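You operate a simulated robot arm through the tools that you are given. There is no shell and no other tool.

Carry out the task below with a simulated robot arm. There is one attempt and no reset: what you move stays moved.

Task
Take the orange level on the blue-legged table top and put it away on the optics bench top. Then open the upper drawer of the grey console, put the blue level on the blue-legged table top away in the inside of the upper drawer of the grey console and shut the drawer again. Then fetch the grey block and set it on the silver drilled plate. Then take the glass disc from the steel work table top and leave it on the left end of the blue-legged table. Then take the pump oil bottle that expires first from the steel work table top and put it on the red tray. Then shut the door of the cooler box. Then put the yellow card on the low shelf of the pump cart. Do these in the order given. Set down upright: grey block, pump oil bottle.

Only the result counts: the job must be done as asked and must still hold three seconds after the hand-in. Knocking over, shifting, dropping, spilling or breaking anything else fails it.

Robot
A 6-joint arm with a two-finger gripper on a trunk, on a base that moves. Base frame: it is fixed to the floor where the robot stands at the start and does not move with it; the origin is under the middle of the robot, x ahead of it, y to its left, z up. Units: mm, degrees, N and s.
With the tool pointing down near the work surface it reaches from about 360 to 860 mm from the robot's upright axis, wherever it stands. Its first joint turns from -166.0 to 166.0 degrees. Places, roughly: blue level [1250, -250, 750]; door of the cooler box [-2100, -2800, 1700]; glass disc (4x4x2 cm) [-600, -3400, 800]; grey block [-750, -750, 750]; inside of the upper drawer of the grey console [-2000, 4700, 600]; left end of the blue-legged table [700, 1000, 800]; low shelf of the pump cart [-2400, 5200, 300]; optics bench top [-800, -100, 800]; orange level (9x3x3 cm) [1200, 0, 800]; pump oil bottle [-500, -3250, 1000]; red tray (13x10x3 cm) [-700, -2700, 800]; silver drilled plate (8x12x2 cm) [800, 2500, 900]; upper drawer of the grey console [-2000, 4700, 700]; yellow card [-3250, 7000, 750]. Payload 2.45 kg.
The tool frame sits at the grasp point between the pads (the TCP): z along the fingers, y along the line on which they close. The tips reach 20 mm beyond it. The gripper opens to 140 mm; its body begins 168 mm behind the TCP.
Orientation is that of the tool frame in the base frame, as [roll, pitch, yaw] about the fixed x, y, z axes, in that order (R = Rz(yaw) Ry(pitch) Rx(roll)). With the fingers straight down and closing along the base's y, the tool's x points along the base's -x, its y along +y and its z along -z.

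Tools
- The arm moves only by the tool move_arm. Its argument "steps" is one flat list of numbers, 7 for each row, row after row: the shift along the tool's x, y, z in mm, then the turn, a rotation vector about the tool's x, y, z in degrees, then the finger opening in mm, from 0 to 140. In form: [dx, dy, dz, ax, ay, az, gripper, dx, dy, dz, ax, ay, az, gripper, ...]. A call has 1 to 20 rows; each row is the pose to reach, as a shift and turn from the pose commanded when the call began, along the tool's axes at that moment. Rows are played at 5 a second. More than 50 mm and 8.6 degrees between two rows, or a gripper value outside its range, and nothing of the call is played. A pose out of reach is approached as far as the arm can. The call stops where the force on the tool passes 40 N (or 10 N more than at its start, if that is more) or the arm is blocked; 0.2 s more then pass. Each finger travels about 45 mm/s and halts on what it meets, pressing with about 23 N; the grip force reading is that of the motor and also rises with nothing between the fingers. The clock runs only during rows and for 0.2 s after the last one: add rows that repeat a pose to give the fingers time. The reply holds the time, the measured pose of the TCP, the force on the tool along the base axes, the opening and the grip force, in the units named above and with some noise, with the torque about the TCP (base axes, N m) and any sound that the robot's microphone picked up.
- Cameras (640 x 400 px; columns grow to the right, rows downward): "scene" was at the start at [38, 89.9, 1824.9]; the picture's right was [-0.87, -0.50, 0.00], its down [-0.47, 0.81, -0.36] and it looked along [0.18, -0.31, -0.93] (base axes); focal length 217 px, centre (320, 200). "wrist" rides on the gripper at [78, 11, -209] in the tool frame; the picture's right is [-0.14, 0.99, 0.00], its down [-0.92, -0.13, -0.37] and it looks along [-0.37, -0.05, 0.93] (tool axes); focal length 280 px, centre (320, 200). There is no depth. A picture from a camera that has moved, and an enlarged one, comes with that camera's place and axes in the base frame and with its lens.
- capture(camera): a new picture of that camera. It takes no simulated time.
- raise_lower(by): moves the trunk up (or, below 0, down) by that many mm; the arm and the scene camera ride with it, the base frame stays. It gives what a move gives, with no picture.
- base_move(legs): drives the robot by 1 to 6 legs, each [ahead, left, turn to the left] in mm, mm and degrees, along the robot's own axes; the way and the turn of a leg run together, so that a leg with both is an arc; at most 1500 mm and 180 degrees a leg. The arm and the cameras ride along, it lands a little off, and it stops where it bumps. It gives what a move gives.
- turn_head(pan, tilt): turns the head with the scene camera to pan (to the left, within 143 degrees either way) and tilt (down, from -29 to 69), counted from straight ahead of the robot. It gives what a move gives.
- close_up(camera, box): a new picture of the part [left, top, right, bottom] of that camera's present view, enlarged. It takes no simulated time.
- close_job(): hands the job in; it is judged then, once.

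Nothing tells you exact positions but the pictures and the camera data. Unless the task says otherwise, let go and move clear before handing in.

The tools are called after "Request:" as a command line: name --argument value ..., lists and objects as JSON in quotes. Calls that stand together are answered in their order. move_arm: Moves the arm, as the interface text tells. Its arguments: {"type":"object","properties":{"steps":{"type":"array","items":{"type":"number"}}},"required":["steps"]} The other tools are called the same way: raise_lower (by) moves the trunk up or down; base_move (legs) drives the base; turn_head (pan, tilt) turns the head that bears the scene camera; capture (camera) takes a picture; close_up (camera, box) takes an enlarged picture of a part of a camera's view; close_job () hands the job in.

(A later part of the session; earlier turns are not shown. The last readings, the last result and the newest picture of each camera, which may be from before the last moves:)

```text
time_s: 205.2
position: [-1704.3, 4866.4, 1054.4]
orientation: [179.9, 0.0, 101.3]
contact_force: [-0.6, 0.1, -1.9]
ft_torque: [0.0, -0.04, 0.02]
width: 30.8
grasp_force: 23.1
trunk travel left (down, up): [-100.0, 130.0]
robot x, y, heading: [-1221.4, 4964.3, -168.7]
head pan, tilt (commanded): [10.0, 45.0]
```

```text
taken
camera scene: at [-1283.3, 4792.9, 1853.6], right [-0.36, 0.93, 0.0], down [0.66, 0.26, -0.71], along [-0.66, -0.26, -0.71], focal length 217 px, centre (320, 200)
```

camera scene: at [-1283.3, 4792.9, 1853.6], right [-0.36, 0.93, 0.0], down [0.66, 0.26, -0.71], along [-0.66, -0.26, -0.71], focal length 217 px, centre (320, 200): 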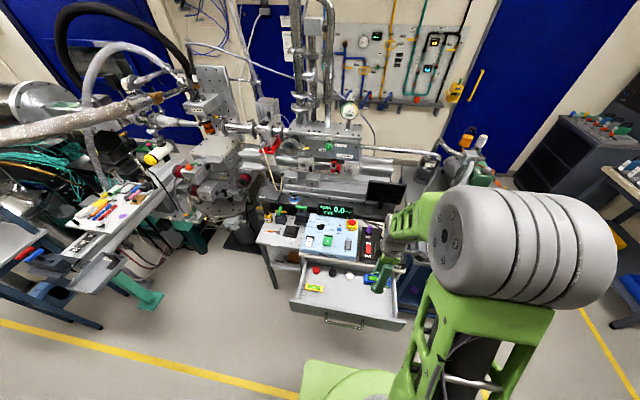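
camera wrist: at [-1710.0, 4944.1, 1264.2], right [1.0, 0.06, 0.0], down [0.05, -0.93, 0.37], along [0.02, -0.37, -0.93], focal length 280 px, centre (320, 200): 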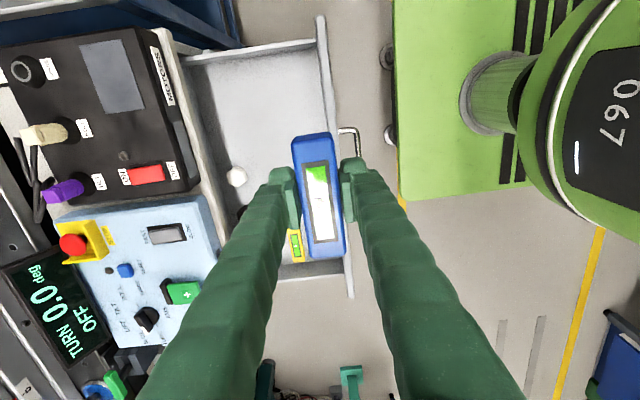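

The free part of the drawer is right below. I'll move over it, lower to just above its rim, and check.

Request:
move_arm --steps '[2, -36, 0, 0, 0, 0, 0, 4.3, -72.6, 0, 0, 0, 0, 0, 4.3, -72.6, 45, 0, 0, 0, 0, 4.3, -72.6, 90, 0, 0, 0, 0, 4.3, -72.6, 135, 0, 0, 0, 0, 4.3, -72.6, 180, 0, 0, 0, 0, 4.3, -72.6, 220, 0, 0, 0, 0, 4.3, -72.6, 250, 0, 0, 0, 0, 4.3, -72.6, 250, 0, 0, 0, 0]'

Request:
capture --camera "wrist"

Request:
close_up --camera "scene" --box '[260, 180, 440, 340]'

```text
time_s: 207.2
position: [-1775.9, 4854.2, 805.8]
orientation: [-180.0, 0.0, 101.3]
contact_force: [0.2, -0.2, -1.4]
ft_torque: [-0.01, -0.03, -0.02]
width: 31.0
grasp_force: 22.9
trunk travel left (down, up): [-100.0, 130.0]
robot x, y, heading: [-1226.4, 4966.6, -168.9]
head pan, tilt (commanded): [10.0, 45.0]
```

```text
taken
camera wrist: at [-1780.8, 4933.0, 1015.3], right [1.0, 0.06, 0.0], down [0.05, -0.93, 0.37], along [0.02, -0.37, -0.93], focal length 280 px, centre (320, 200)
```

wrist: 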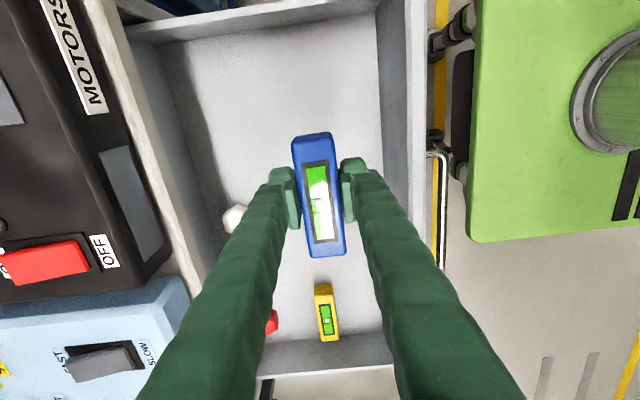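

```text
2.50 times, centred on (350, 260) of scene
camera zoom: at [-1282.0, 4793.2, 1853.8], right [-0.36, 0.93, 0.0], down [0.66, 0.26, -0.71], along [-0.66, -0.26, -0.71], focal length 544 px, centre (245, 50)
```

zoom: 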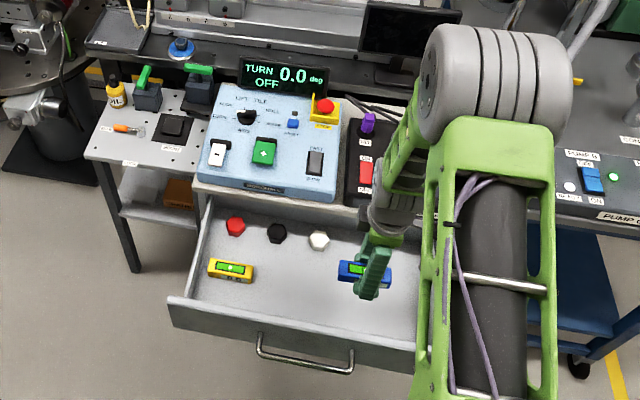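

The level hangs over clear drawer floor. Lowering gently until it touches.

Request:
move_arm --steps '[0, 0, 35, 0, 0, 0, 0, 0, 0, 70, 0, 0, 0, 0, 0, 0, 95, 0, 0, 0, 0, 0, 0, 105, 0, 0, 0, 0, 0, 0, 110, 0, 0, 0, 0, 0, 0, 113, 0, 0, 0, 0, 0, 0, 116, 0, 0, 0, 0, 0, 0, 119, 0, 0, 0, 0, 0, 0, 122, 0, 0, 0, 0, 0, 0, 125, 0, 0, 0, 0]'

```text
time_s: 209.4
position: [-1776.1, 4855.3, 680.3]
orientation: [179.9, 0.0, 101.2]
contact_force: [0.0, 0.3, -2.1]
ft_torque: [0.01, 0.01, 0.0]
width: 31.1
grasp_force: 23.0
trunk travel left (down, up): [-100.0, 130.0]
robot x, y, heading: [-1223.4, 4962.9, -168.3]
head pan, tilt (commanded): [10.0, 45.0]
```

Request:
move_arm --steps '[0, 0, 3, 0, 0, 0, 0, 0, 0, 6, 0, 0, 0, 0, 0, 0, 9, 0, 0, 0, 0, 0, 0, 12, 0, 0, 0, 0, 0, 0, 15, 0, 0, 0, 0, 0, 0, 18, 0, 0, 0, 0, 0, 0, 21, 0, 0, 0, 0, 0, 0, 24, 0, 0, 0, 0, 0, 0, 27, 0, 0, 0, 0]'

Request:
capture --camera "wrist"

```text
time_s: 211.4
position: [-1776.6, 4857.1, 653.3]
orientation: [-180.0, 0.0, 101.3]
contact_force: [0.0, -0.8, -2.5]
ft_torque: [0.01, -0.01, -0.03]
width: 31.0
grasp_force: 22.8
trunk travel left (down, up): [-100.0, 130.0]
robot x, y, heading: [-1224.4, 4964.4, -168.5]
head pan, tilt (commanded): [10.0, 45.0]
```

```text
taken
camera wrist: at [-1781.5, 4934.9, 862.5], right [1.0, 0.06, 0.0], down [0.05, -0.93, 0.37], along [0.02, -0.37, -0.93], focal length 280 px, centre (320, 200)
```

wrist: 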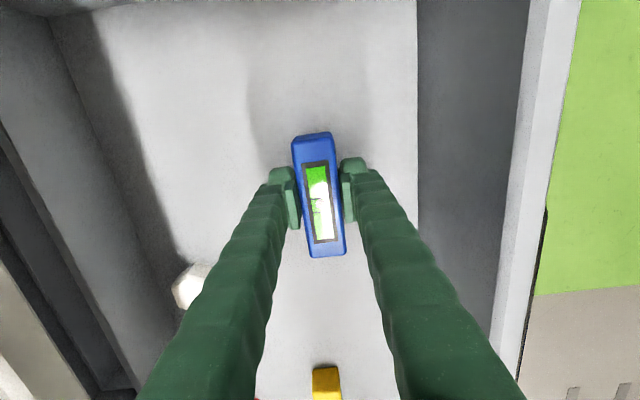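

Request:
move_arm --steps '[0, 0, 3, 0, 0, 0, 0, 0, 0, 6, 0, 0, 0, 0, 0, 0, 9, 0, 0, 0, 0, 0, 0, 12, 0, 0, 0, 0, 0, 0, 14, 0, 0, 0, 0, 0, 0, 16, 0, 0, 0, 0, 0, 0, 18, 0, 0, 0, 0, 0, 0, 20, 0, 0, 0, 0, 0, 0, 22, 0, 0, 0, 0, 0, 0, 24, 0, 0, 0, 0]'

Request:
capture --camera "wrist"

```text
time_s: 212.6
position: [-1779.7, 4855.3, 642.6]
orientation: [-179.6, 0.0, 101.3]
contact_force: [-0.6, -0.3, 24.1]
ft_torque: [0.12, -0.56, 0.02]
width: 31.1
grasp_force: 23.1
trunk travel left (down, up): [-100.0, 130.0]
robot x, y, heading: [-1224.5, 4965.9, -168.5]
head pan, tilt (commanded): [10.0, 45.0]
stopped in row 6: the force on the tool passed its limit at 45 N (the readings are from after the stop); the commanded pose is now the measured one
```

```text
taken
camera wrist: at [-1783.7, 4934.6, 851.7], right [1.0, 0.06, -0.01], down [0.06, -0.93, 0.37], along [0.02, -0.37, -0.93], focal length 280 px, centre (320, 200)
```

wrist: 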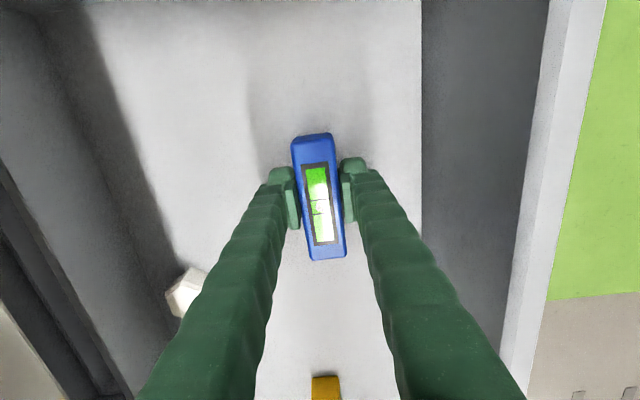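

It rests on the drawer floor. Releasing and rising.

Request:
move_arm --steps '[0, 0, -1.5, -0.4, 0, 0, 0, 0, 0, -1.5, -0.4, 0, 0, 20, 0, 0, -1.5, -0.4, 0, 0, 40, 0, 0, -1.5, -0.4, 0, 0, 55, 0, 0, -1.5, -0.4, 0, 0, 60, 0, 0, -1.5, -0.4, 0, 0, 60, 0, 0, -20, -0.4, 0, 0, 60, 0, 0, -60, -0.4, 0, 0, 60, 0, 0, -100, -0.4, 0, 0, 60, 0, 0, -145, -0.4, 0, 0, 60, 0, 0, -190, -0.4, 0, 0, 60, 0, 0, -235, -0.4, 0, 0, 60]'

Request:
capture --camera "wrist"

```text
time_s: 215.2
position: [-1775.7, 4858.8, 876.7]
orientation: [179.7, 0.0, 101.4]
contact_force: [-0.5, -0.4, 0.4]
ft_torque: [-0.01, 0.0, -0.04]
width: 60.0
grasp_force: 0.1
trunk travel left (down, up): [-100.0, 130.0]
robot x, y, heading: [-1219.8, 4967.2, -168.6]
head pan, tilt (commanded): [10.0, 45.0]
```

```text
taken
camera wrist: at [-1781.7, 4936.5, 1084.8], right [1.0, 0.06, 0.0], down [0.05, -0.93, 0.37], along [0.03, -0.37, -0.93], focal length 280 px, centre (320, 200)
```

wrist: 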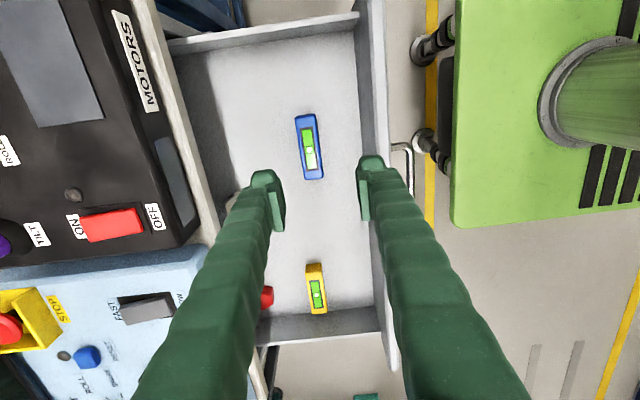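

The blue level lies in the drawer. To shut it, I'll raise the arm, close the fingers, back off and centre on the handle so I can push it.

Request:
move_arm --steps '[0, 0, -40, 0, 0, 0, 40, 0, 0, -80, 0, 0, 0, 20, 0, 40, -80, 0, 0, 0, 0, 0, 80, -80, 0, 0, 0, 0]'

Request:
base_move --legs '[[-120, 0, 0], [0, 99, 0]]'

Request:
capture --camera "wrist"

Request:
close_up --camera "scene" --box '[240, 180, 440, 340]'

```text
time_s: 216.2
position: [-1698.7, 4872.1, 956.3]
orientation: [179.8, 0.0, 101.3]
contact_force: [0.6, 0.3, 0.0]
ft_torque: [0.02, 0.02, -0.01]
width: 0.0
grasp_force: 20.1
trunk travel left (down, up): [-100.0, 130.0]
robot x, y, heading: [-1225.4, 4965.6, -168.8]
head pan, tilt (commanded): [10.0, 45.0]
```

```text
time_s: 218.6
position: [-1563.4, 4797.9, 956.3]
orientation: [179.7, 0.0, 101.2]
contact_force: [0.0, -0.4, -1.0]
ft_torque: [0.06, -0.02, 0.02]
width: 0.0
grasp_force: 23.4
trunk travel left (down, up): [-100.0, 130.0]
robot x, y, heading: [-1086.4, 4887.2, -168.6]
head pan, tilt (commanded): [10.0, 45.0]
```

```text
taken
camera wrist: at [-1568.1, 4876.4, 1164.8], right [1.0, 0.06, 0.0], down [0.05, -0.93, 0.37], along [0.02, -0.37, -0.93], focal length 280 px, centre (320, 200)
```

wrist: 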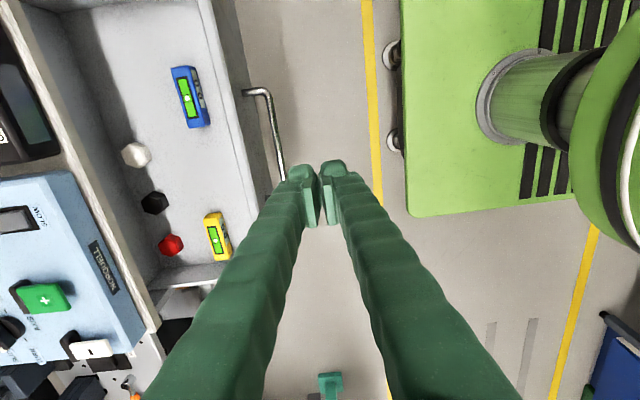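

```text
2.50 times, centred on (340, 260) of scene
camera zoom: at [-1145.2, 4718.0, 1853.7], right [-0.36, 0.93, 0.0], down [0.66, 0.26, -0.71], along [-0.66, -0.26, -0.71], focal length 544 px, centre (270, 50)
```

zoom: 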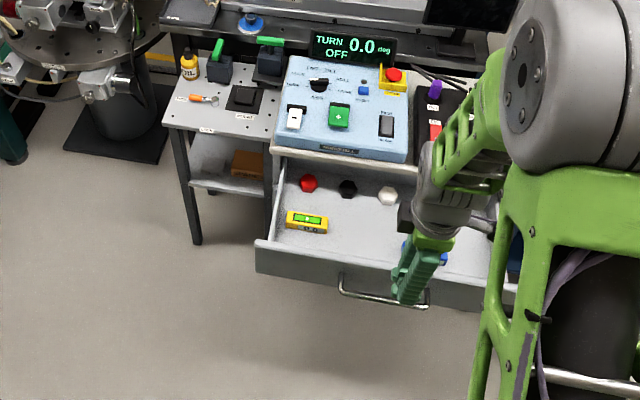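

The handle bar is at about (-1637, 4782), 76 mm in front of the closed fingers. I'll lower the fingers beside it, then push slowly.

Request:
move_arm --steps '[0, 0, 45, 0.3, 0, 0, 0, 0, 0, 90, 0.3, 0, 0, 0, 0, 0, 135, 0.3, 0, 0, 0, 0, 0, 180, 0.3, 0, 0, 0, 0, 0, 225, 0.3, 0, 0, 0, 0, 0, 265, 0.3, 0, 0, 0, 0, 0, 275, 0.3, 0, 0, 0]'

Request:
capture --camera "wrist"

```text
time_s: 220.2
position: [-1561.7, 4801.1, 680.6]
orientation: [-180.0, 0.1, 101.3]
contact_force: [0.4, 0.1, 0.9]
ft_torque: [0.02, -0.03, 0.0]
width: 0.1
grasp_force: 23.2
trunk travel left (down, up): [-100.0, 130.0]
robot x, y, heading: [-1086.5, 4890.7, -168.7]
head pan, tilt (commanded): [10.0, 45.0]
```

```text
taken
camera wrist: at [-1566.0, 4878.7, 889.2], right [1.0, 0.06, 0.0], down [0.05, -0.93, 0.37], along [0.02, -0.37, -0.93], focal length 280 px, centre (320, 200)
```

wrist: 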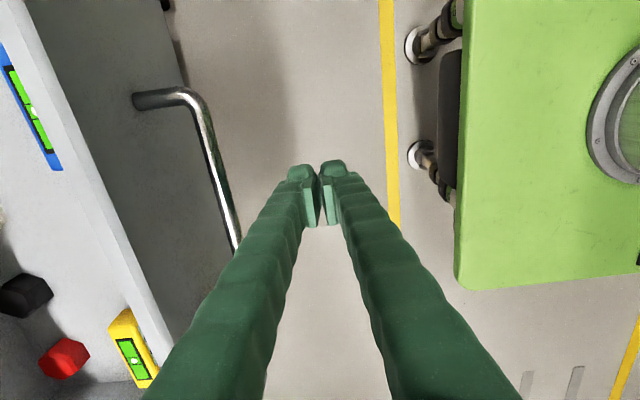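

Pushing the drawer shut, 13.5 mm per row.

Request:
move_arm --steps '[0, -13.5, 0, 0, 0, 0, 0, 0, -27, 0, 0, 0, 0, 0, 0, -40.5, 0, 0, 0, 0, 0, 0, -54, 0, 0, 0, 0, 0, 0, -67.5, 0, 0, 0, 0, 0, 0, -81, 0, 0, 0, 0, 0, 0, -94.5, 0, 0, 0, 0, 0, 0, -108, 0, 0, 0, 0, 0, 0, -121.5, 0, 0, 0, 0, 0, 0, -135, 0, 0, 0, 0, 0, 0, -148.5, 0, 0, 0, 0, 0, 0, -162, 0, 0, 0, 0, 0, 0, -175.5, 0, 0, 0, 0, 0, 0, -189, 0, 0, 0, 0, 0, 0, -202.5, 0, 0, 0, 0, 0, 0, -216, 0, 0, 0, 0, 0, 0, -229.5, 0, 0, 0, 0, 0]'

Request:
capture --camera "wrist"

Request:
close_up --camera "scene" --box '[240, 180, 440, 340]'

```text
time_s: 223.8
position: [-1786.0, 4754.3, 681.5]
orientation: [180.0, 0.1, 101.2]
contact_force: [-0.2, 0.7, -0.5]
ft_torque: [0.0, 0.03, 0.0]
width: 0.0
grasp_force: 23.3
trunk travel left (down, up): [-100.0, 130.0]
robot x, y, heading: [-1085.8, 4891.1, -168.7]
head pan, tilt (commanded): [10.0, 45.0]
```

```text
taken
camera wrist: at [-1791.7, 4833.1, 889.6], right [1.0, 0.06, 0.0], down [0.05, -0.93, 0.37], along [0.02, -0.37, -0.93], focal length 280 px, centre (320, 200)
```

wrist: 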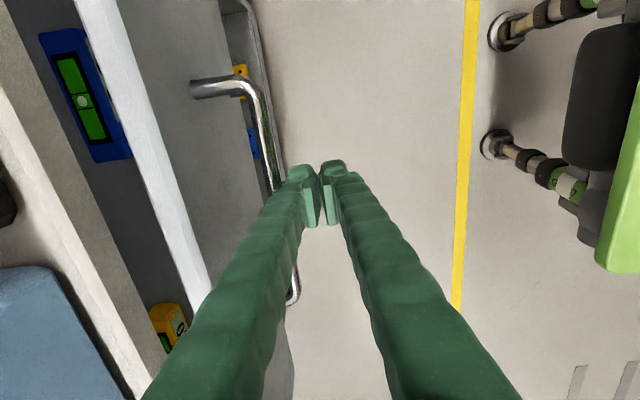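

```text
2.50 times, centred on (340, 260) of scene
camera zoom: at [-1145.6, 4718.5, 1853.7], right [-0.36, 0.93, 0.0], down [0.66, 0.26, -0.71], along [-0.66, -0.26, -0.71], focal length 544 px, centre (270, 50)
```

zoom: 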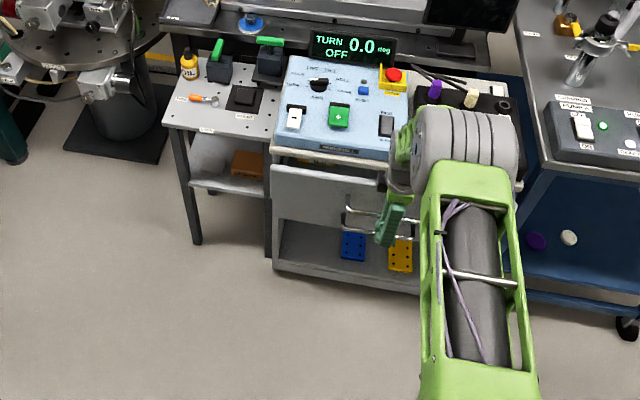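

About 40 mm remain. Continuing until it seats.

Request:
move_arm --steps '[0, -10, 0, 0, 0, 0, 0, 0, -20, 0, 0, 0, 0, 0, 0, -27, 0, 0, 0, 0, 0, 0, -32, 0, 0, 0, 0, 0, 0, -36, 0, 0, 0, 0, 0, 0, -40, 0, 0, 0, 0, 0, 0, -43, 0, 0, 0, 0, 0, 0, -46, 0, 0, 0, 0, 0, 0, -49, 0, 0, 0, 0, 0, 0, -52, 0, 0, 0, 0, 0]'

Request:
capture --camera "wrist"

Request:
close_up --camera "scene" --box '[240, 180, 440, 340]'

```text
time_s: 225.6
position: [-1821.2, 4748.7, 677.5]
orientation: [179.0, 0.0, 101.2]
contact_force: [5.6, 0.3, -2.1]
ft_torque: [0.0, 0.04, 0.03]
width: 0.0
grasp_force: 22.8
trunk travel left (down, up): [-100.0, 130.0]
robot x, y, heading: [-1086.9, 4887.8, -168.5]
head pan, tilt (commanded): [10.0, 45.0]
stopped in row 9: the force on the tool passed its limit at 43 N (the readings are from after the stop); the commanded pose is now the measured one
```

```text
taken
camera wrist: at [-1830.9, 4825.3, 886.4], right [1.0, 0.06, 0.02], down [0.05, -0.93, 0.37], along [0.04, -0.36, -0.93], focal length 280 px, centre (320, 200)
```

wrist: 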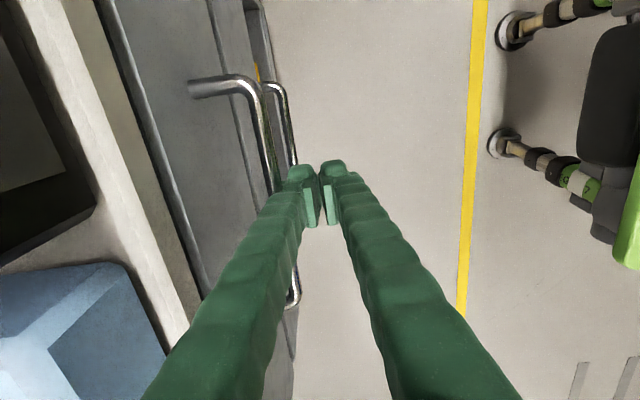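

```text
2.50 times, centred on (340, 260) of scene
camera zoom: at [-1144.9, 4718.7, 1853.6], right [-0.36, 0.93, 0.0], down [0.66, 0.26, -0.71], along [-0.66, -0.26, -0.71], focal length 544 px, centre (270, 50)
```

zoom: 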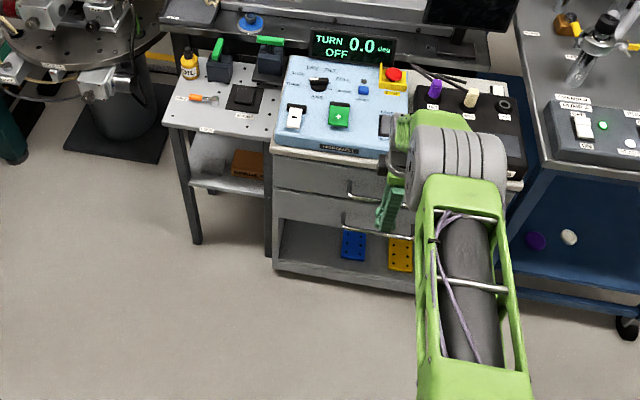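

The drawer seated with a firm stop. I'll back the fingers off, rise and verify it is shut.

Request:
move_arm --steps '[0, 25, 0, 1, 0, 0, 0, 0, 60, 0, 1, 0, 0, 0, 0, 100, 0, 1, 0, 0, 0, 0, 130, -40, 1, 0, 0, 0, 0, 150, -85, 1, 0, 0, 0, 0, 170, -130, 1, 0, 0, 0, 0, 190, -175, 1, 0, 0, 0, 0, 210, -220, 1, 0, 0, 0, 0, 230, -265, 1, 0, 0, 0, 0, 250, -310, 1, 0, 0, 0, 0, 260, -350, 1, 0, 0, 0, 0, 260, -375, 1, 0, 0, 20]'

Request:
base_move --legs '[[-200, 0, 0]]'

Request:
turn_head --pan 0 --tilt 40

Request:
close_up --camera "scene" --box '[240, 180, 440, 320]'

```text
time_s: 228.2
position: [-1575.6, 4794.1, 1059.0]
orientation: [-179.7, 0.0, 101.3]
contact_force: [-0.2, -0.5, -0.2]
ft_torque: [0.02, 0.04, 0.0]
width: 20.1
grasp_force: 0.0
trunk travel left (down, up): [-100.0, 130.0]
robot x, y, heading: [-1087.8, 4888.7, -168.5]
head pan, tilt (commanded): [10.0, 45.0]
```

```text
time_s: 229.8
position: [-1379.2, 4834.0, 1058.1]
orientation: [-179.6, -0.1, 101.2]
contact_force: [0.0, 0.2, 0.3]
ft_torque: [-0.02, 0.06, -0.03]
width: 20.0
grasp_force: 0.1
trunk travel left (down, up): [-100.0, 130.0]
robot x, y, heading: [-890.8, 4928.6, -168.8]
head pan, tilt (commanded): [10.0, 45.0]
```

```text
time_s: 230.6
position: [-1380.9, 4833.1, 1058.2]
orientation: [-179.6, 0.0, 101.2]
contact_force: [-0.3, 0.8, 0.9]
ft_torque: [-0.02, 0.02, 0.02]
width: 20.2
grasp_force: 0.0
trunk travel left (down, up): [-100.0, 130.0]
robot x, y, heading: [-892.8, 4922.3, -168.8]
head pan, tilt (commanded): [0.0, 40.0]
```

```text
2.86 times, centred on (340, 250) of scene
camera zoom: at [-957.3, 4770.4, 1861.0], right [-0.2, 0.98, 0.0], down [0.63, 0.13, -0.77], along [-0.75, -0.15, -0.64], focal length 621 px, centre (263, 57)
```

zoom: 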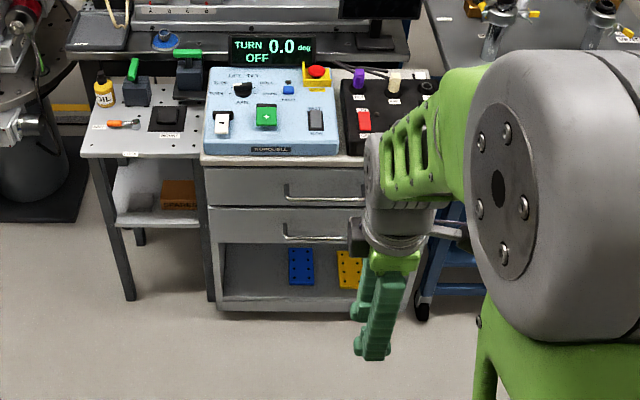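

Request:
close_up --camera "scene" --box '[300, 220, 370, 290]'

```text
5.71 times, centred on (335, 255) of scene
camera zoom: at [-957.3, 4770.4, 1861.0], right [-0.2, 0.98, 0.0], down [0.63, 0.13, -0.77], along [-0.75, -0.15, -0.64], focal length 1242 px, centre (234, -114)
```

zoom: 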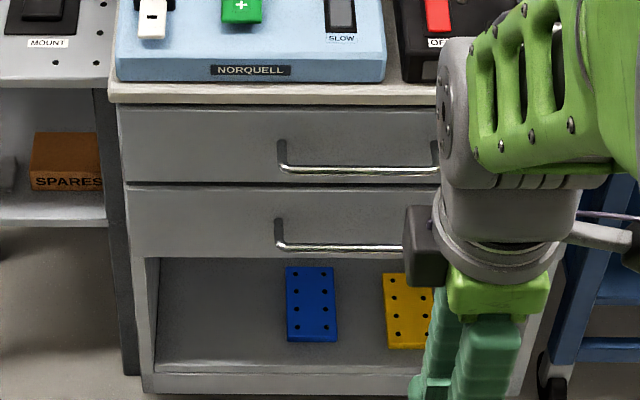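

The upper drawer is flush shut. Next is the grey block on the optics bench; on the way I'll stop to view the silver drilled plate on the left-hand tables.

Request:
base_move --legs '[[0, 0, 88.8], [1400, 0, 0], [1250, 0, 0]]'

Request:
turn_head --pan 80 --tilt 35

Request:
capture --camera "scene"

```text
time_s: 247.2
position: [-372.2, 1830.6, 1057.6]
orientation: [-179.7, 0.1, -170.7]
contact_force: [0.5, 0.0, -0.3]
ft_torque: [0.02, 0.03, 0.02]
width: 20.0
grasp_force: 0.1
trunk travel left (down, up): [-100.0, 130.0]
robot x, y, heading: [-452.3, 2321.5, -80.4]
head pan, tilt (commanded): [0.0, 40.0]
```

```text
time_s: 248.7
position: [-373.2, 1830.7, 1056.8]
orientation: [-179.7, 0.0, -170.8]
contact_force: [0.3, 0.6, 0.5]
ft_torque: [0.02, -0.01, -0.02]
width: 20.2
grasp_force: 0.1
trunk travel left (down, up): [-100.0, 130.0]
robot x, y, heading: [-452.6, 2323.3, -80.7]
head pan, tilt (commanded): [80.0, 35.0]
```

```text
taken
camera scene: at [-223.6, 2333.8, 1868.6], right [-0.01, -1.0, 0.0], down [-0.57, 0.01, -0.82], along [0.82, -0.01, -0.57], focal length 217 px, centre (320, 200)
```

scene: 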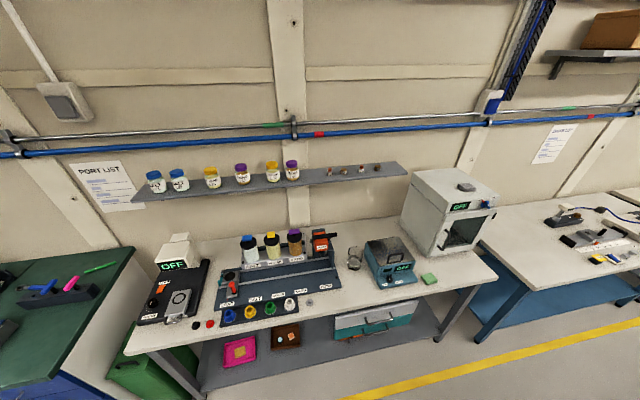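

Request:
close_up --camera "scene" --box '[120, 220, 340, 350]'

Request:
close_up --camera "scene" --box '[330, 160, 520, 320]'

```text
2.91 times, centred on (230, 285) of scene
camera zoom: at [-223.6, 2333.8, 1868.6], right [-0.01, -1.0, 0.0], down [-0.57, 0.01, -0.82], along [0.82, -0.01, -0.57], focal length 632 px, centre (582, -47)
```

zoom: 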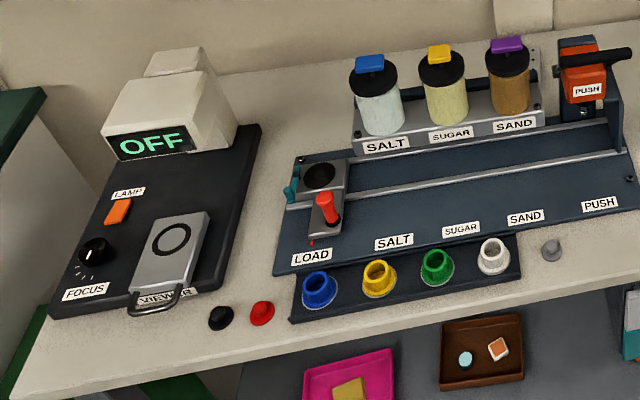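

```text
2.50 times, centred on (425, 240) of scene
camera zoom: at [-223.6, 2333.8, 1868.6], right [-0.01, -1.0, 0.0], down [-0.57, 0.01, -0.82], along [0.82, -0.01, -0.57], focal length 544 px, centre (58, 100)
```

zoom: 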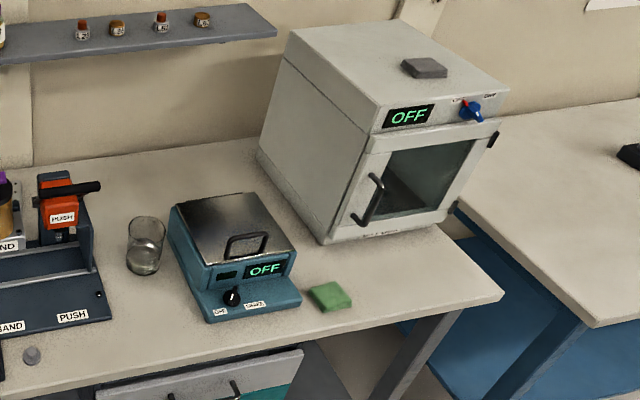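

Request:
close_up --camera "scene" --box '[225, 215, 345, 290]'

Request:
turn_head --pan 105 --tilt 35

Request:
capture --camera "scene"

```text
5.33 times, centred on (285, 252) of scene
camera zoom: at [-223.6, 2333.8, 1868.6], right [-0.01, -1.0, 0.0], down [-0.57, 0.01, -0.82], along [0.82, -0.01, -0.57], focal length 1159 px, centre (507, -80)
```

zoom: 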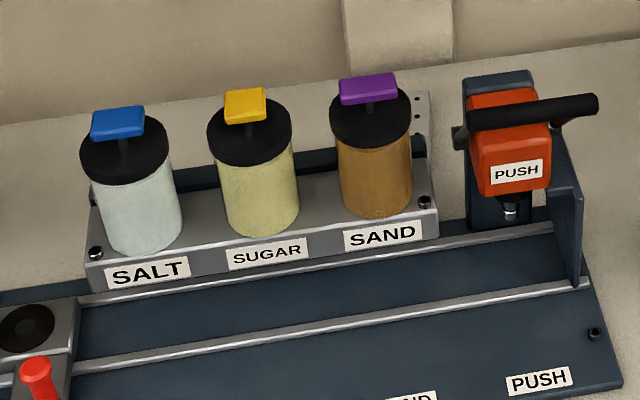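

```text
time_s: 249.6
position: [-373.4, 1831.5, 1057.0]
orientation: [-179.7, -0.1, -170.7]
contact_force: [-0.4, -0.1, -0.1]
ft_torque: [-0.01, 0.01, 0.0]
width: 20.3
grasp_force: 0.1
trunk travel left (down, up): [-100.0, 130.0]
robot x, y, heading: [-453.4, 2321.9, -80.4]
head pan, tilt (commanded): [105.0, 35.0]
```

```text
taken
camera scene: at [-231.4, 2371.1, 1868.6], right [0.41, -0.91, 0.0], down [-0.52, -0.24, -0.82], along [0.75, 0.34, -0.57], focal length 217 px, centre (320, 200)
```

scene: 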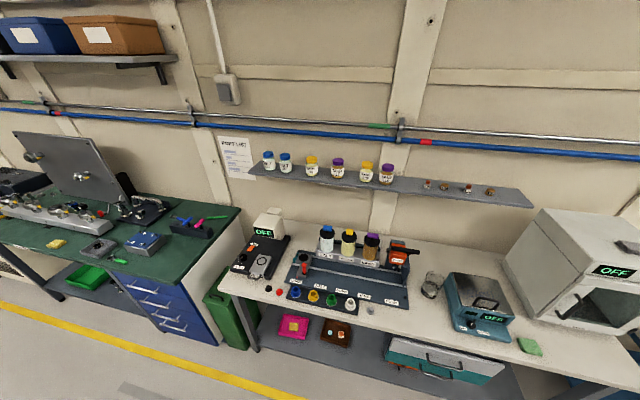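

A silver plate with holes is partly visible behind the SAND jar, near (860, 2430). I'll move closer to see it better.

Request:
base_move --legs '[[0, 300, 0]]'

Request:
turn_head --pan 100 --tilt 45

Request:
capture --camera "scene"

Request:
close_up --camera "scene" --box '[220, 150, 400, 290]'

```text
time_s: 252.8
position: [-74.2, 1881.1, 1057.3]
orientation: [-179.7, 0.0, -170.8]
contact_force: [-0.2, 0.2, 0.8]
ft_torque: [-0.02, 0.01, -0.01]
width: 19.8
grasp_force: 0.1
trunk travel left (down, up): [-100.0, 130.0]
robot x, y, heading: [-150.8, 2371.7, -80.8]
head pan, tilt (commanded): [105.0, 35.0]
```

```text
time_s: 253.6
position: [-73.0, 1880.4, 1057.3]
orientation: [-179.8, 0.1, -170.8]
contact_force: [0.0, 0.9, 0.3]
ft_torque: [0.0, 0.01, 0.0]
width: 20.1
grasp_force: 0.0
trunk travel left (down, up): [-100.0, 130.0]
robot x, y, heading: [-151.6, 2370.6, -80.8]
head pan, tilt (commanded): [100.0, 45.0]
```

```text
taken
camera scene: at [64.5, 2410.6, 1853.8], right [0.33, -0.94, 0.0], down [-0.67, -0.23, -0.71], along [0.67, 0.23, -0.71], focal length 217 px, centre (320, 200)
```

scene: 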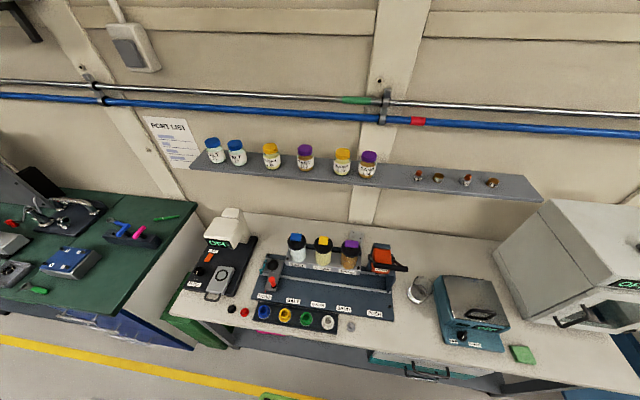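

```text
2.86 times, centred on (310, 220) of scene
camera zoom: at [64.5, 2410.6, 1853.8], right [0.33, -0.94, 0.0], down [-0.67, -0.23, -0.71], along [0.67, 0.23, -0.71], focal length 621 px, centre (349, 143)
```

zoom: 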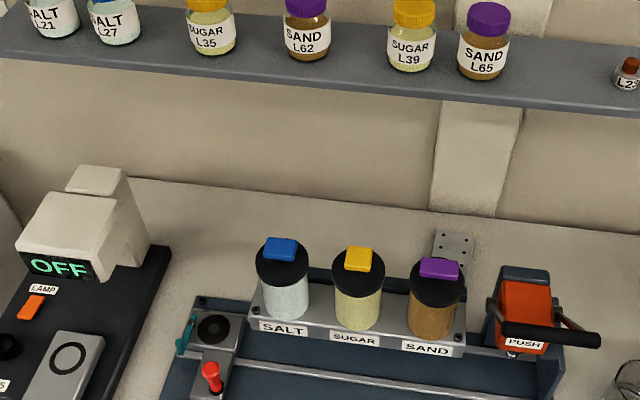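

The silver plate lies behind the SAND jar at about (835, 2440). Now I'll go to the grey block on the optics bench.

Request:
base_move --legs '[[1400, -150, 0], [1470, -100, 0], [0, 0, -90]]'

Request:
turn_head --pan 0 --tilt 50

Request:
capture --camera "scene"

Request:
capture --camera "wrist"

```text
time_s: 271.2
position: [-411.0, -617.4, 1056.6]
orientation: [-179.6, 0.0, 102.6]
contact_force: [0.7, -0.1, 0.4]
ft_torque: [-0.01, -0.02, -0.01]
width: 19.8
grasp_force: 0.1
trunk travel left (down, up): [-100.0, 130.0]
robot x, y, heading: [76.2, -510.7, -167.2]
head pan, tilt (commanded): [100.0, 45.0]
```

```text
time_s: 273.0
position: [-409.1, -617.9, 1057.1]
orientation: [-179.8, 0.0, 102.6]
contact_force: [0.0, 0.2, -0.4]
ft_torque: [0.02, 0.01, 0.0]
width: 20.0
grasp_force: 0.1
trunk travel left (down, up): [-100.0, 130.0]
robot x, y, heading: [76.8, -514.7, -167.4]
head pan, tilt (commanded): [0.0, 50.0]
```

```text
taken
camera scene: at [21.8, -668.9, 1846.8], right [-0.22, 0.98, 0.0], down [0.75, 0.17, -0.64], along [-0.63, -0.14, -0.77], focal length 217 px, centre (320, 200)
```

scene: 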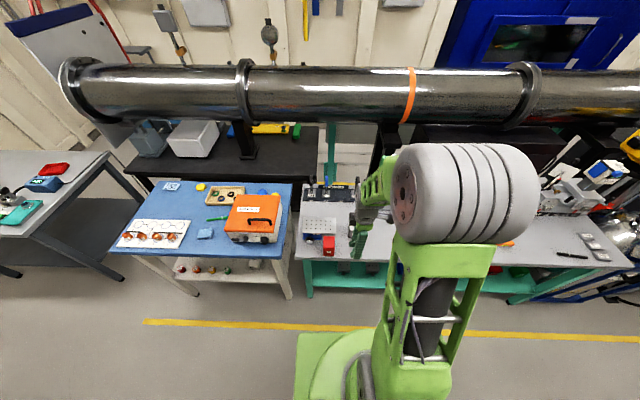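

```text
taken
camera wrist: at [-416.5, -539.6, 1266.0], right [1.0, 0.08, -0.01], down [0.08, -0.93, 0.37], along [0.03, -0.37, -0.93], focal length 280 px, centre (320, 200)
```

wrist: 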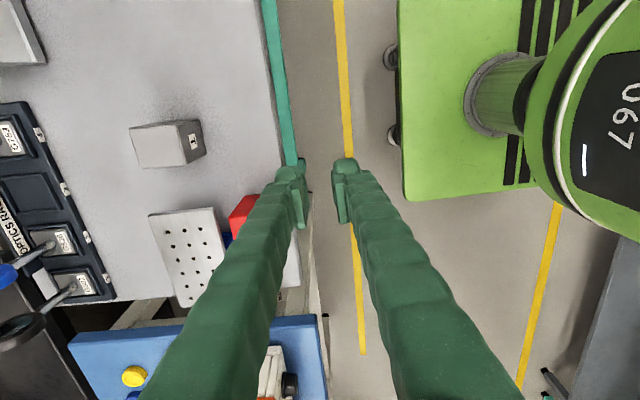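

Request:
close_up --camera "wrist" --box '[110, 90, 270, 220]'

Request:
turn_head --pan 30 --tilt 50

Request:
close_up --camera "scene" --box '[340, 170, 500, 300]'

```text
3.08 times, centred on (190, 155) of wrist
camera zoom: at [-416.5, -539.6, 1266.0], right [1.0, 0.08, -0.01], down [0.08, -0.93, 0.37], along [0.03, -0.37, -0.93], focal length 863 px, centre (720, 338)
```

zoom: 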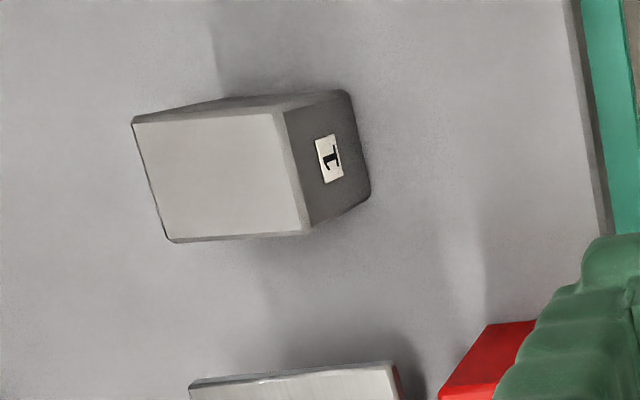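

```text
time_s: 273.9
position: [-410.5, -617.9, 1056.5]
orientation: [-179.7, -0.1, 102.6]
contact_force: [0.0, 0.0, -0.4]
ft_torque: [0.03, 0.0, -0.01]
width: 19.8
grasp_force: 0.1
trunk travel left (down, up): [-100.0, 130.0]
robot x, y, heading: [74.3, -512.7, -167.5]
head pan, tilt (commanded): [30.0, 50.0]
```

```text
3.08 times, centred on (420, 235) of scene
camera zoom: at [40.2, -704.1, 1846.8], right [-0.68, 0.74, 0.0], down [0.56, 0.52, -0.64], along [-0.47, -0.44, -0.77], focal length 669 px, centre (12, 92)
```

zoom: 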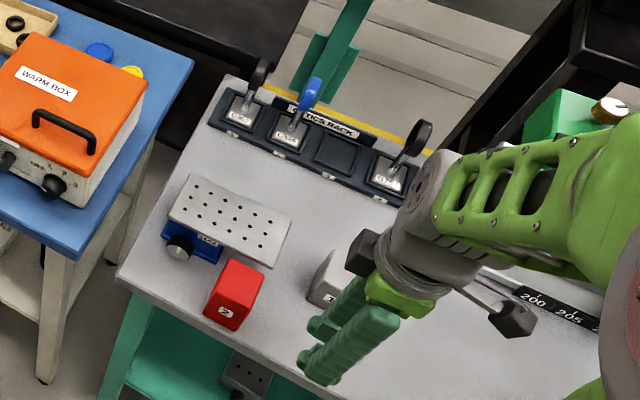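

I see the grey block (label "1") at about (-630, -632), roughly 53×65×72 mm, squared to the bench. I'll move the open hand above it and check.

Request:
move_arm --steps '[6, -36, 0, 0.3, 0, 0.5, 40, 12, -72, 0, 0.3, 0, 1, 60, 18, -108, 10, 0.3, 0, 1.5, 80, 24, -144, 20, 0.3, 0, 2, 100, 30, -180, 35, 0.3, 0, 2.5, 105, 34.3, -217.8, 50, 0.3, 0, 2.9, 105, 34.3, -217.8, 57, 0.3, 0, 2.9, 105]'

Request:
capture --camera "wrist"

```text
time_s: 275.6
position: [-631.1, -631.8, 1001.0]
orientation: [-179.4, 0.1, 99.7]
contact_force: [-0.2, -0.1, 0.3]
ft_torque: [-0.02, 0.02, -0.03]
width: 105.3
grasp_force: 0.0
trunk travel left (down, up): [-100.0, 130.0]
robot x, y, heading: [71.3, -514.3, -167.4]
head pan, tilt (commanded): [30.0, 50.0]
```

```text
taken
camera wrist: at [-631.6, -552.9, 1209.6], right [1.0, 0.03, -0.01], down [0.03, -0.93, 0.37], along [0.0, -0.37, -0.93], focal length 280 px, centre (320, 200)
```

wrist: 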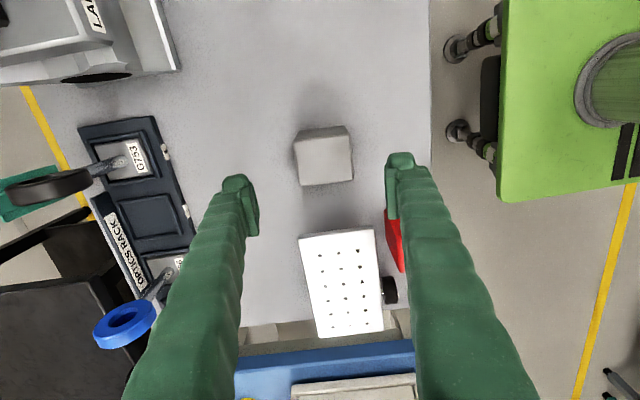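

Request:
close_up --camera "wrist" --box '[260, 100, 400, 210]'

```text
3.64 times, centred on (330, 155) of wrist
camera zoom: at [-631.6, -552.9, 1209.6], right [1.0, 0.03, -0.01], down [0.03, -0.93, 0.37], along [0.0, -0.37, -0.93], focal length 1020 px, centre (284, 364)
```

zoom: 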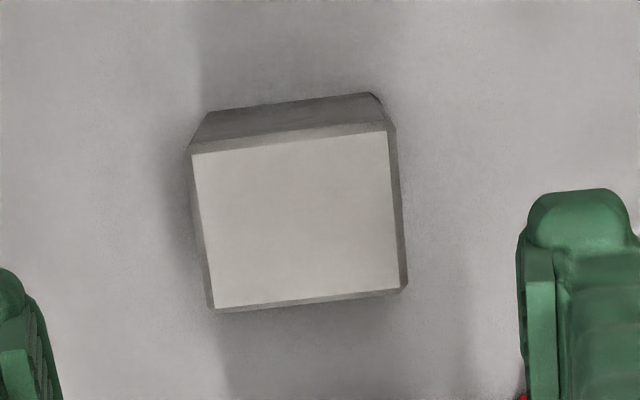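

Well aligned. I'll tilt the wrist 20° sideways (needed later to clear a wall shelf above the plate) and lower around the block to mid-height.

Request:
move_arm --steps '[0, 3.5, 20, -0.3, -7, 0, 105, 0, 3.5, 45, -0.6, -14, 0, 105, 0, 3.5, 80, -0.6, -20, 0, 105, 0, 3.5, 115, -0.6, -20, 0, 105, 0, 3.5, 132, -0.6, -20, 0, 105, 0, 3.5, 141, -0.6, -20, 0, 105, 0, 3.5, 141, -0.6, -20, 0, 105]'

Request:
capture --camera "wrist"

Request:
close_up --camera "scene" --box '[340, 170, 500, 300]'

```text
time_s: 277.1
position: [-629.5, -630.0, 859.4]
orientation: [-180.0, 19.9, 99.9]
contact_force: [0.0, 0.4, 0.6]
ft_torque: [-0.02, -0.03, 0.01]
width: 105.1
grasp_force: 0.0
trunk travel left (down, up): [-100.0, 130.0]
robot x, y, heading: [75.4, -508.1, -167.4]
head pan, tilt (commanded): [30.0, 50.0]
```

```text
taken
camera wrist: at [-643.2, -486.8, 1030.1], right [1.0, 0.04, 0.05], down [0.0, -0.75, 0.66], along [0.06, -0.66, -0.75], focal length 280 px, centre (320, 200)
```

wrist: 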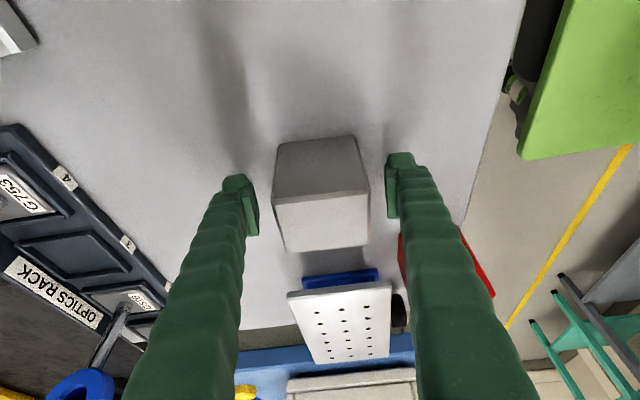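

```text
3.08 times, centred on (420, 235) of scene
camera zoom: at [40.3, -704.2, 1846.8], right [-0.68, 0.73, 0.0], down [0.56, 0.52, -0.64], along [-0.47, -0.44, -0.77], focal length 669 px, centre (12, 92)
```

zoom: 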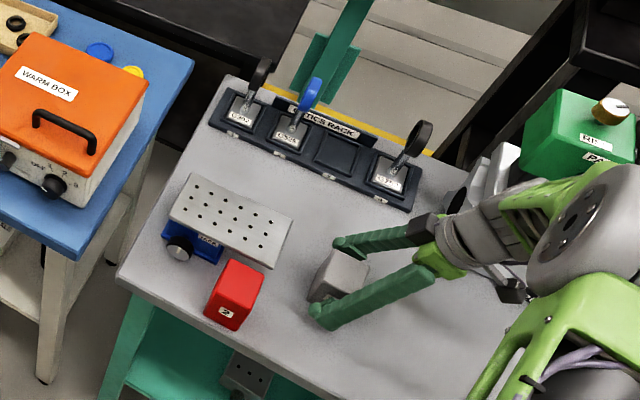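

The block is between the fingers. Closing and test-lifting.

Request:
move_arm --steps '[0, 0, 0, 0, 0, 0, 90, 0, 0, 0, 0, 0, 0, 70, 0, 0, 0, 0, 0, 0, 50, 0, 0, 0, 0, 0, 0, 40, 0, 0, 0, 0, 0, 0, 40, 0, 0, 0, 0, 0, 0, 40]'

Request:
capture --camera "wrist"

```text
time_s: 278.6
position: [-629.1, -631.1, 862.7]
orientation: [-180.0, 19.9, 99.7]
contact_force: [0.2, 1.0, -0.1]
ft_torque: [-0.02, -0.05, 0.05]
width: 69.9
grasp_force: 22.9
trunk travel left (down, up): [-100.0, 130.0]
robot x, y, heading: [75.2, -511.6, -167.4]
head pan, tilt (commanded): [30.0, 50.0]
```

```text
taken
camera wrist: at [-643.0, -486.8, 1030.3], right [1.0, 0.04, 0.05], down [0.0, -0.75, 0.66], along [0.06, -0.66, -0.75], focal length 280 px, centre (320, 200)
```

wrist: 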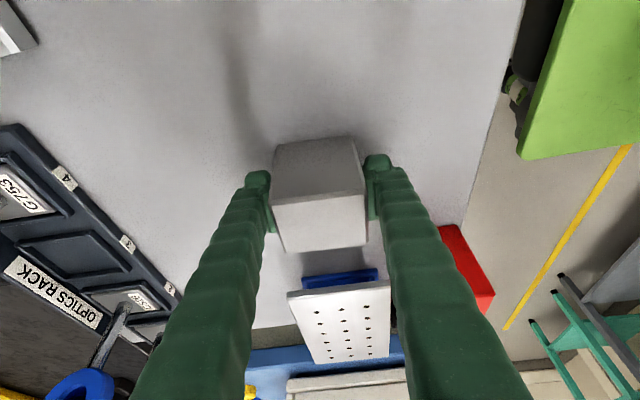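

Gripped at 70 mm. Test lift of 25 mm straight up (tilted frame).

Request:
move_arm --steps '[-1, 0, -2.8, 0, 0, 0, 40, -2.7, 0, -7.5, 0, 0, 0, 40, -5.1, 0, -14.1, 0, 0, 0, 40, -8.5, 0, -23.5, 0, 0, 0, 40, -8.5, 0, -23.5, 0, 0, 0, 40]'

Request:
capture --camera "wrist"

```text
time_s: 279.8
position: [-629.1, -631.7, 886.9]
orientation: [180.0, 20.1, 99.8]
contact_force: [0.4, 0.5, -3.3]
ft_torque: [0.0, 0.0, -0.02]
width: 69.7
grasp_force: 23.0
trunk travel left (down, up): [-100.0, 130.0]
robot x, y, heading: [75.0, -511.0, -167.3]
head pan, tilt (commanded): [30.0, 50.0]
```

```text
taken
camera wrist: at [-642.5, -487.7, 1055.6], right [1.0, 0.04, 0.05], down [0.0, -0.75, 0.66], along [0.06, -0.66, -0.75], focal length 280 px, centre (320, 200)
```

wrist: 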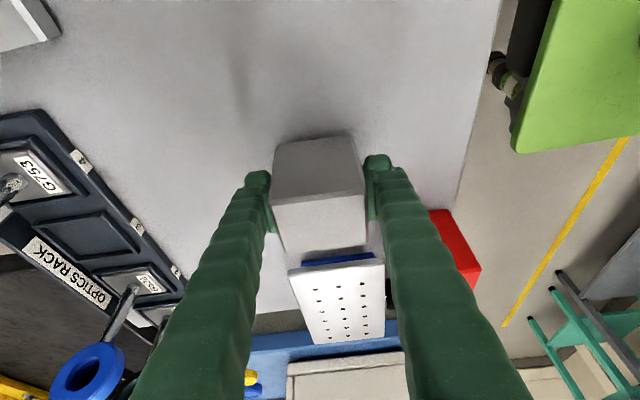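

Held firmly (3.4 N). Raising and drawing in.

Request:
move_arm --steps '[-10, 0, -28, 0, 0, 0, 40, -21, 0, -57, 0, 0, 0, 40, -32, 0, -87, 0, 0, 0, 40, -43, 0, -117, 0, 0, 0, 40, -53, 15, -145, 0, 0, 0, 40, -59.5, 45, -164.5, 0, 0, 0, 40, -59.5, 80, -164.5, 0, 0, 0, 40, -59.5, 115, -164.5, 0, 0, 0, 40, -59.5, 150, -164.5, 0, 0, 0, 40, -59.5, 185, -164.5, 0, 0, 0, 40, -59.5, 220, -164.5, 0, 0, 0, 40]'

Request:
turn_head --pan 0 --tilt 40

```text
time_s: 282.1
position: [-408.5, -594.1, 1060.9]
orientation: [-179.9, 20.0, 99.8]
contact_force: [-0.3, 0.4, -1.5]
ft_torque: [-0.01, 0.04, -0.04]
width: 69.9
grasp_force: 23.4
trunk travel left (down, up): [-100.0, 130.0]
robot x, y, heading: [75.7, -511.7, -167.2]
head pan, tilt (commanded): [30.0, 50.0]
```

```text
time_s: 283.1
position: [-411.2, -594.1, 1060.6]
orientation: [179.9, 20.0, 99.8]
contact_force: [0.1, 1.1, -3.3]
ft_torque: [0.03, -0.02, -0.02]
width: 69.9
grasp_force: 23.0
trunk travel left (down, up): [-100.0, 130.0]
robot x, y, heading: [78.9, -511.7, -167.2]
head pan, tilt (commanded): [0.0, 40.0]
```

Now to the table with the silver plate: turn along the lane, drive 2.66 m and face it.

Request:
base_move --legs '[[0, 0, -92.9], [1400, 0, 0], [1260, 0, 0], [0, 0, -90]]'

Request:
turn_head --pan 15 --tilt 35

Request:
capture --camera "scene"

Request:
capture --camera "wrist"

```text
time_s: 304.0
position: [56.6, 2190.9, 1060.4]
orientation: [180.0, 20.0, -83.4]
contact_force: [-0.2, 0.3, -3.0]
ft_torque: [0.01, 0.01, 0.01]
width: 69.5
grasp_force: 23.2
trunk travel left (down, up): [-100.0, 130.0]
robot x, y, heading: [-432.9, 2138.7, 9.4]
head pan, tilt (commanded): [0.0, 40.0]
```

```text
time_s: 304.7
position: [57.3, 2190.5, 1061.2]
orientation: [180.0, 20.0, -83.4]
contact_force: [-0.1, 0.3, -2.0]
ft_torque: [0.03, 0.01, -0.01]
width: 69.5
grasp_force: 23.1
trunk travel left (down, up): [-100.0, 130.0]
robot x, y, heading: [-430.9, 2137.5, 9.6]
head pan, tilt (commanded): [15.0, 35.0]
```

```text
taken
camera scene: at [-366.6, 2310.1, 1868.5], right [0.41, -0.91, 0.0], down [-0.52, -0.24, -0.82], along [0.75, 0.34, -0.57], focal length 217 px, centre (320, 200)
```

scene: 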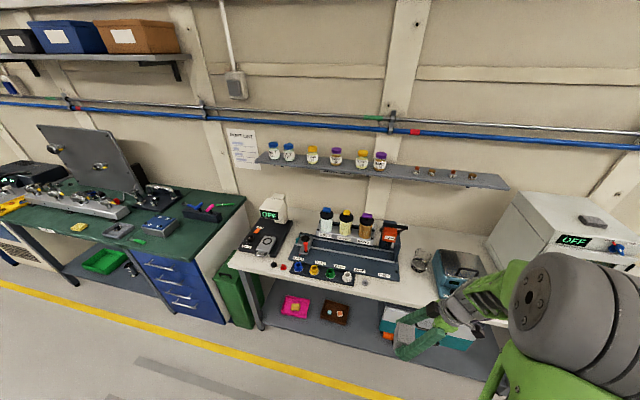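

```text
taken
camera wrist: at [62.1, 2045.8, 1229.8], right [-1.0, 0.01, 0.05], down [0.04, 0.75, 0.66], along [-0.03, 0.66, -0.75], focal length 280 px, centre (320, 200)
```

wrist: 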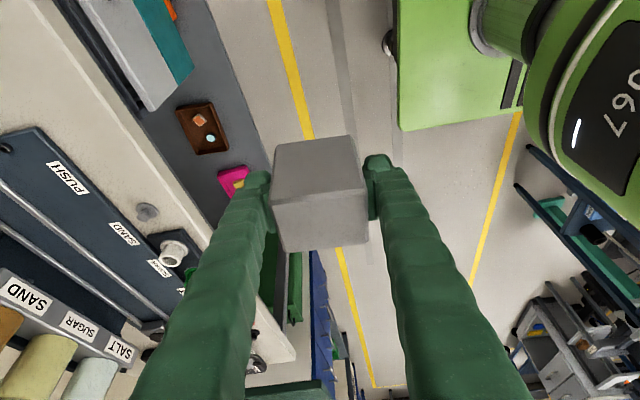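

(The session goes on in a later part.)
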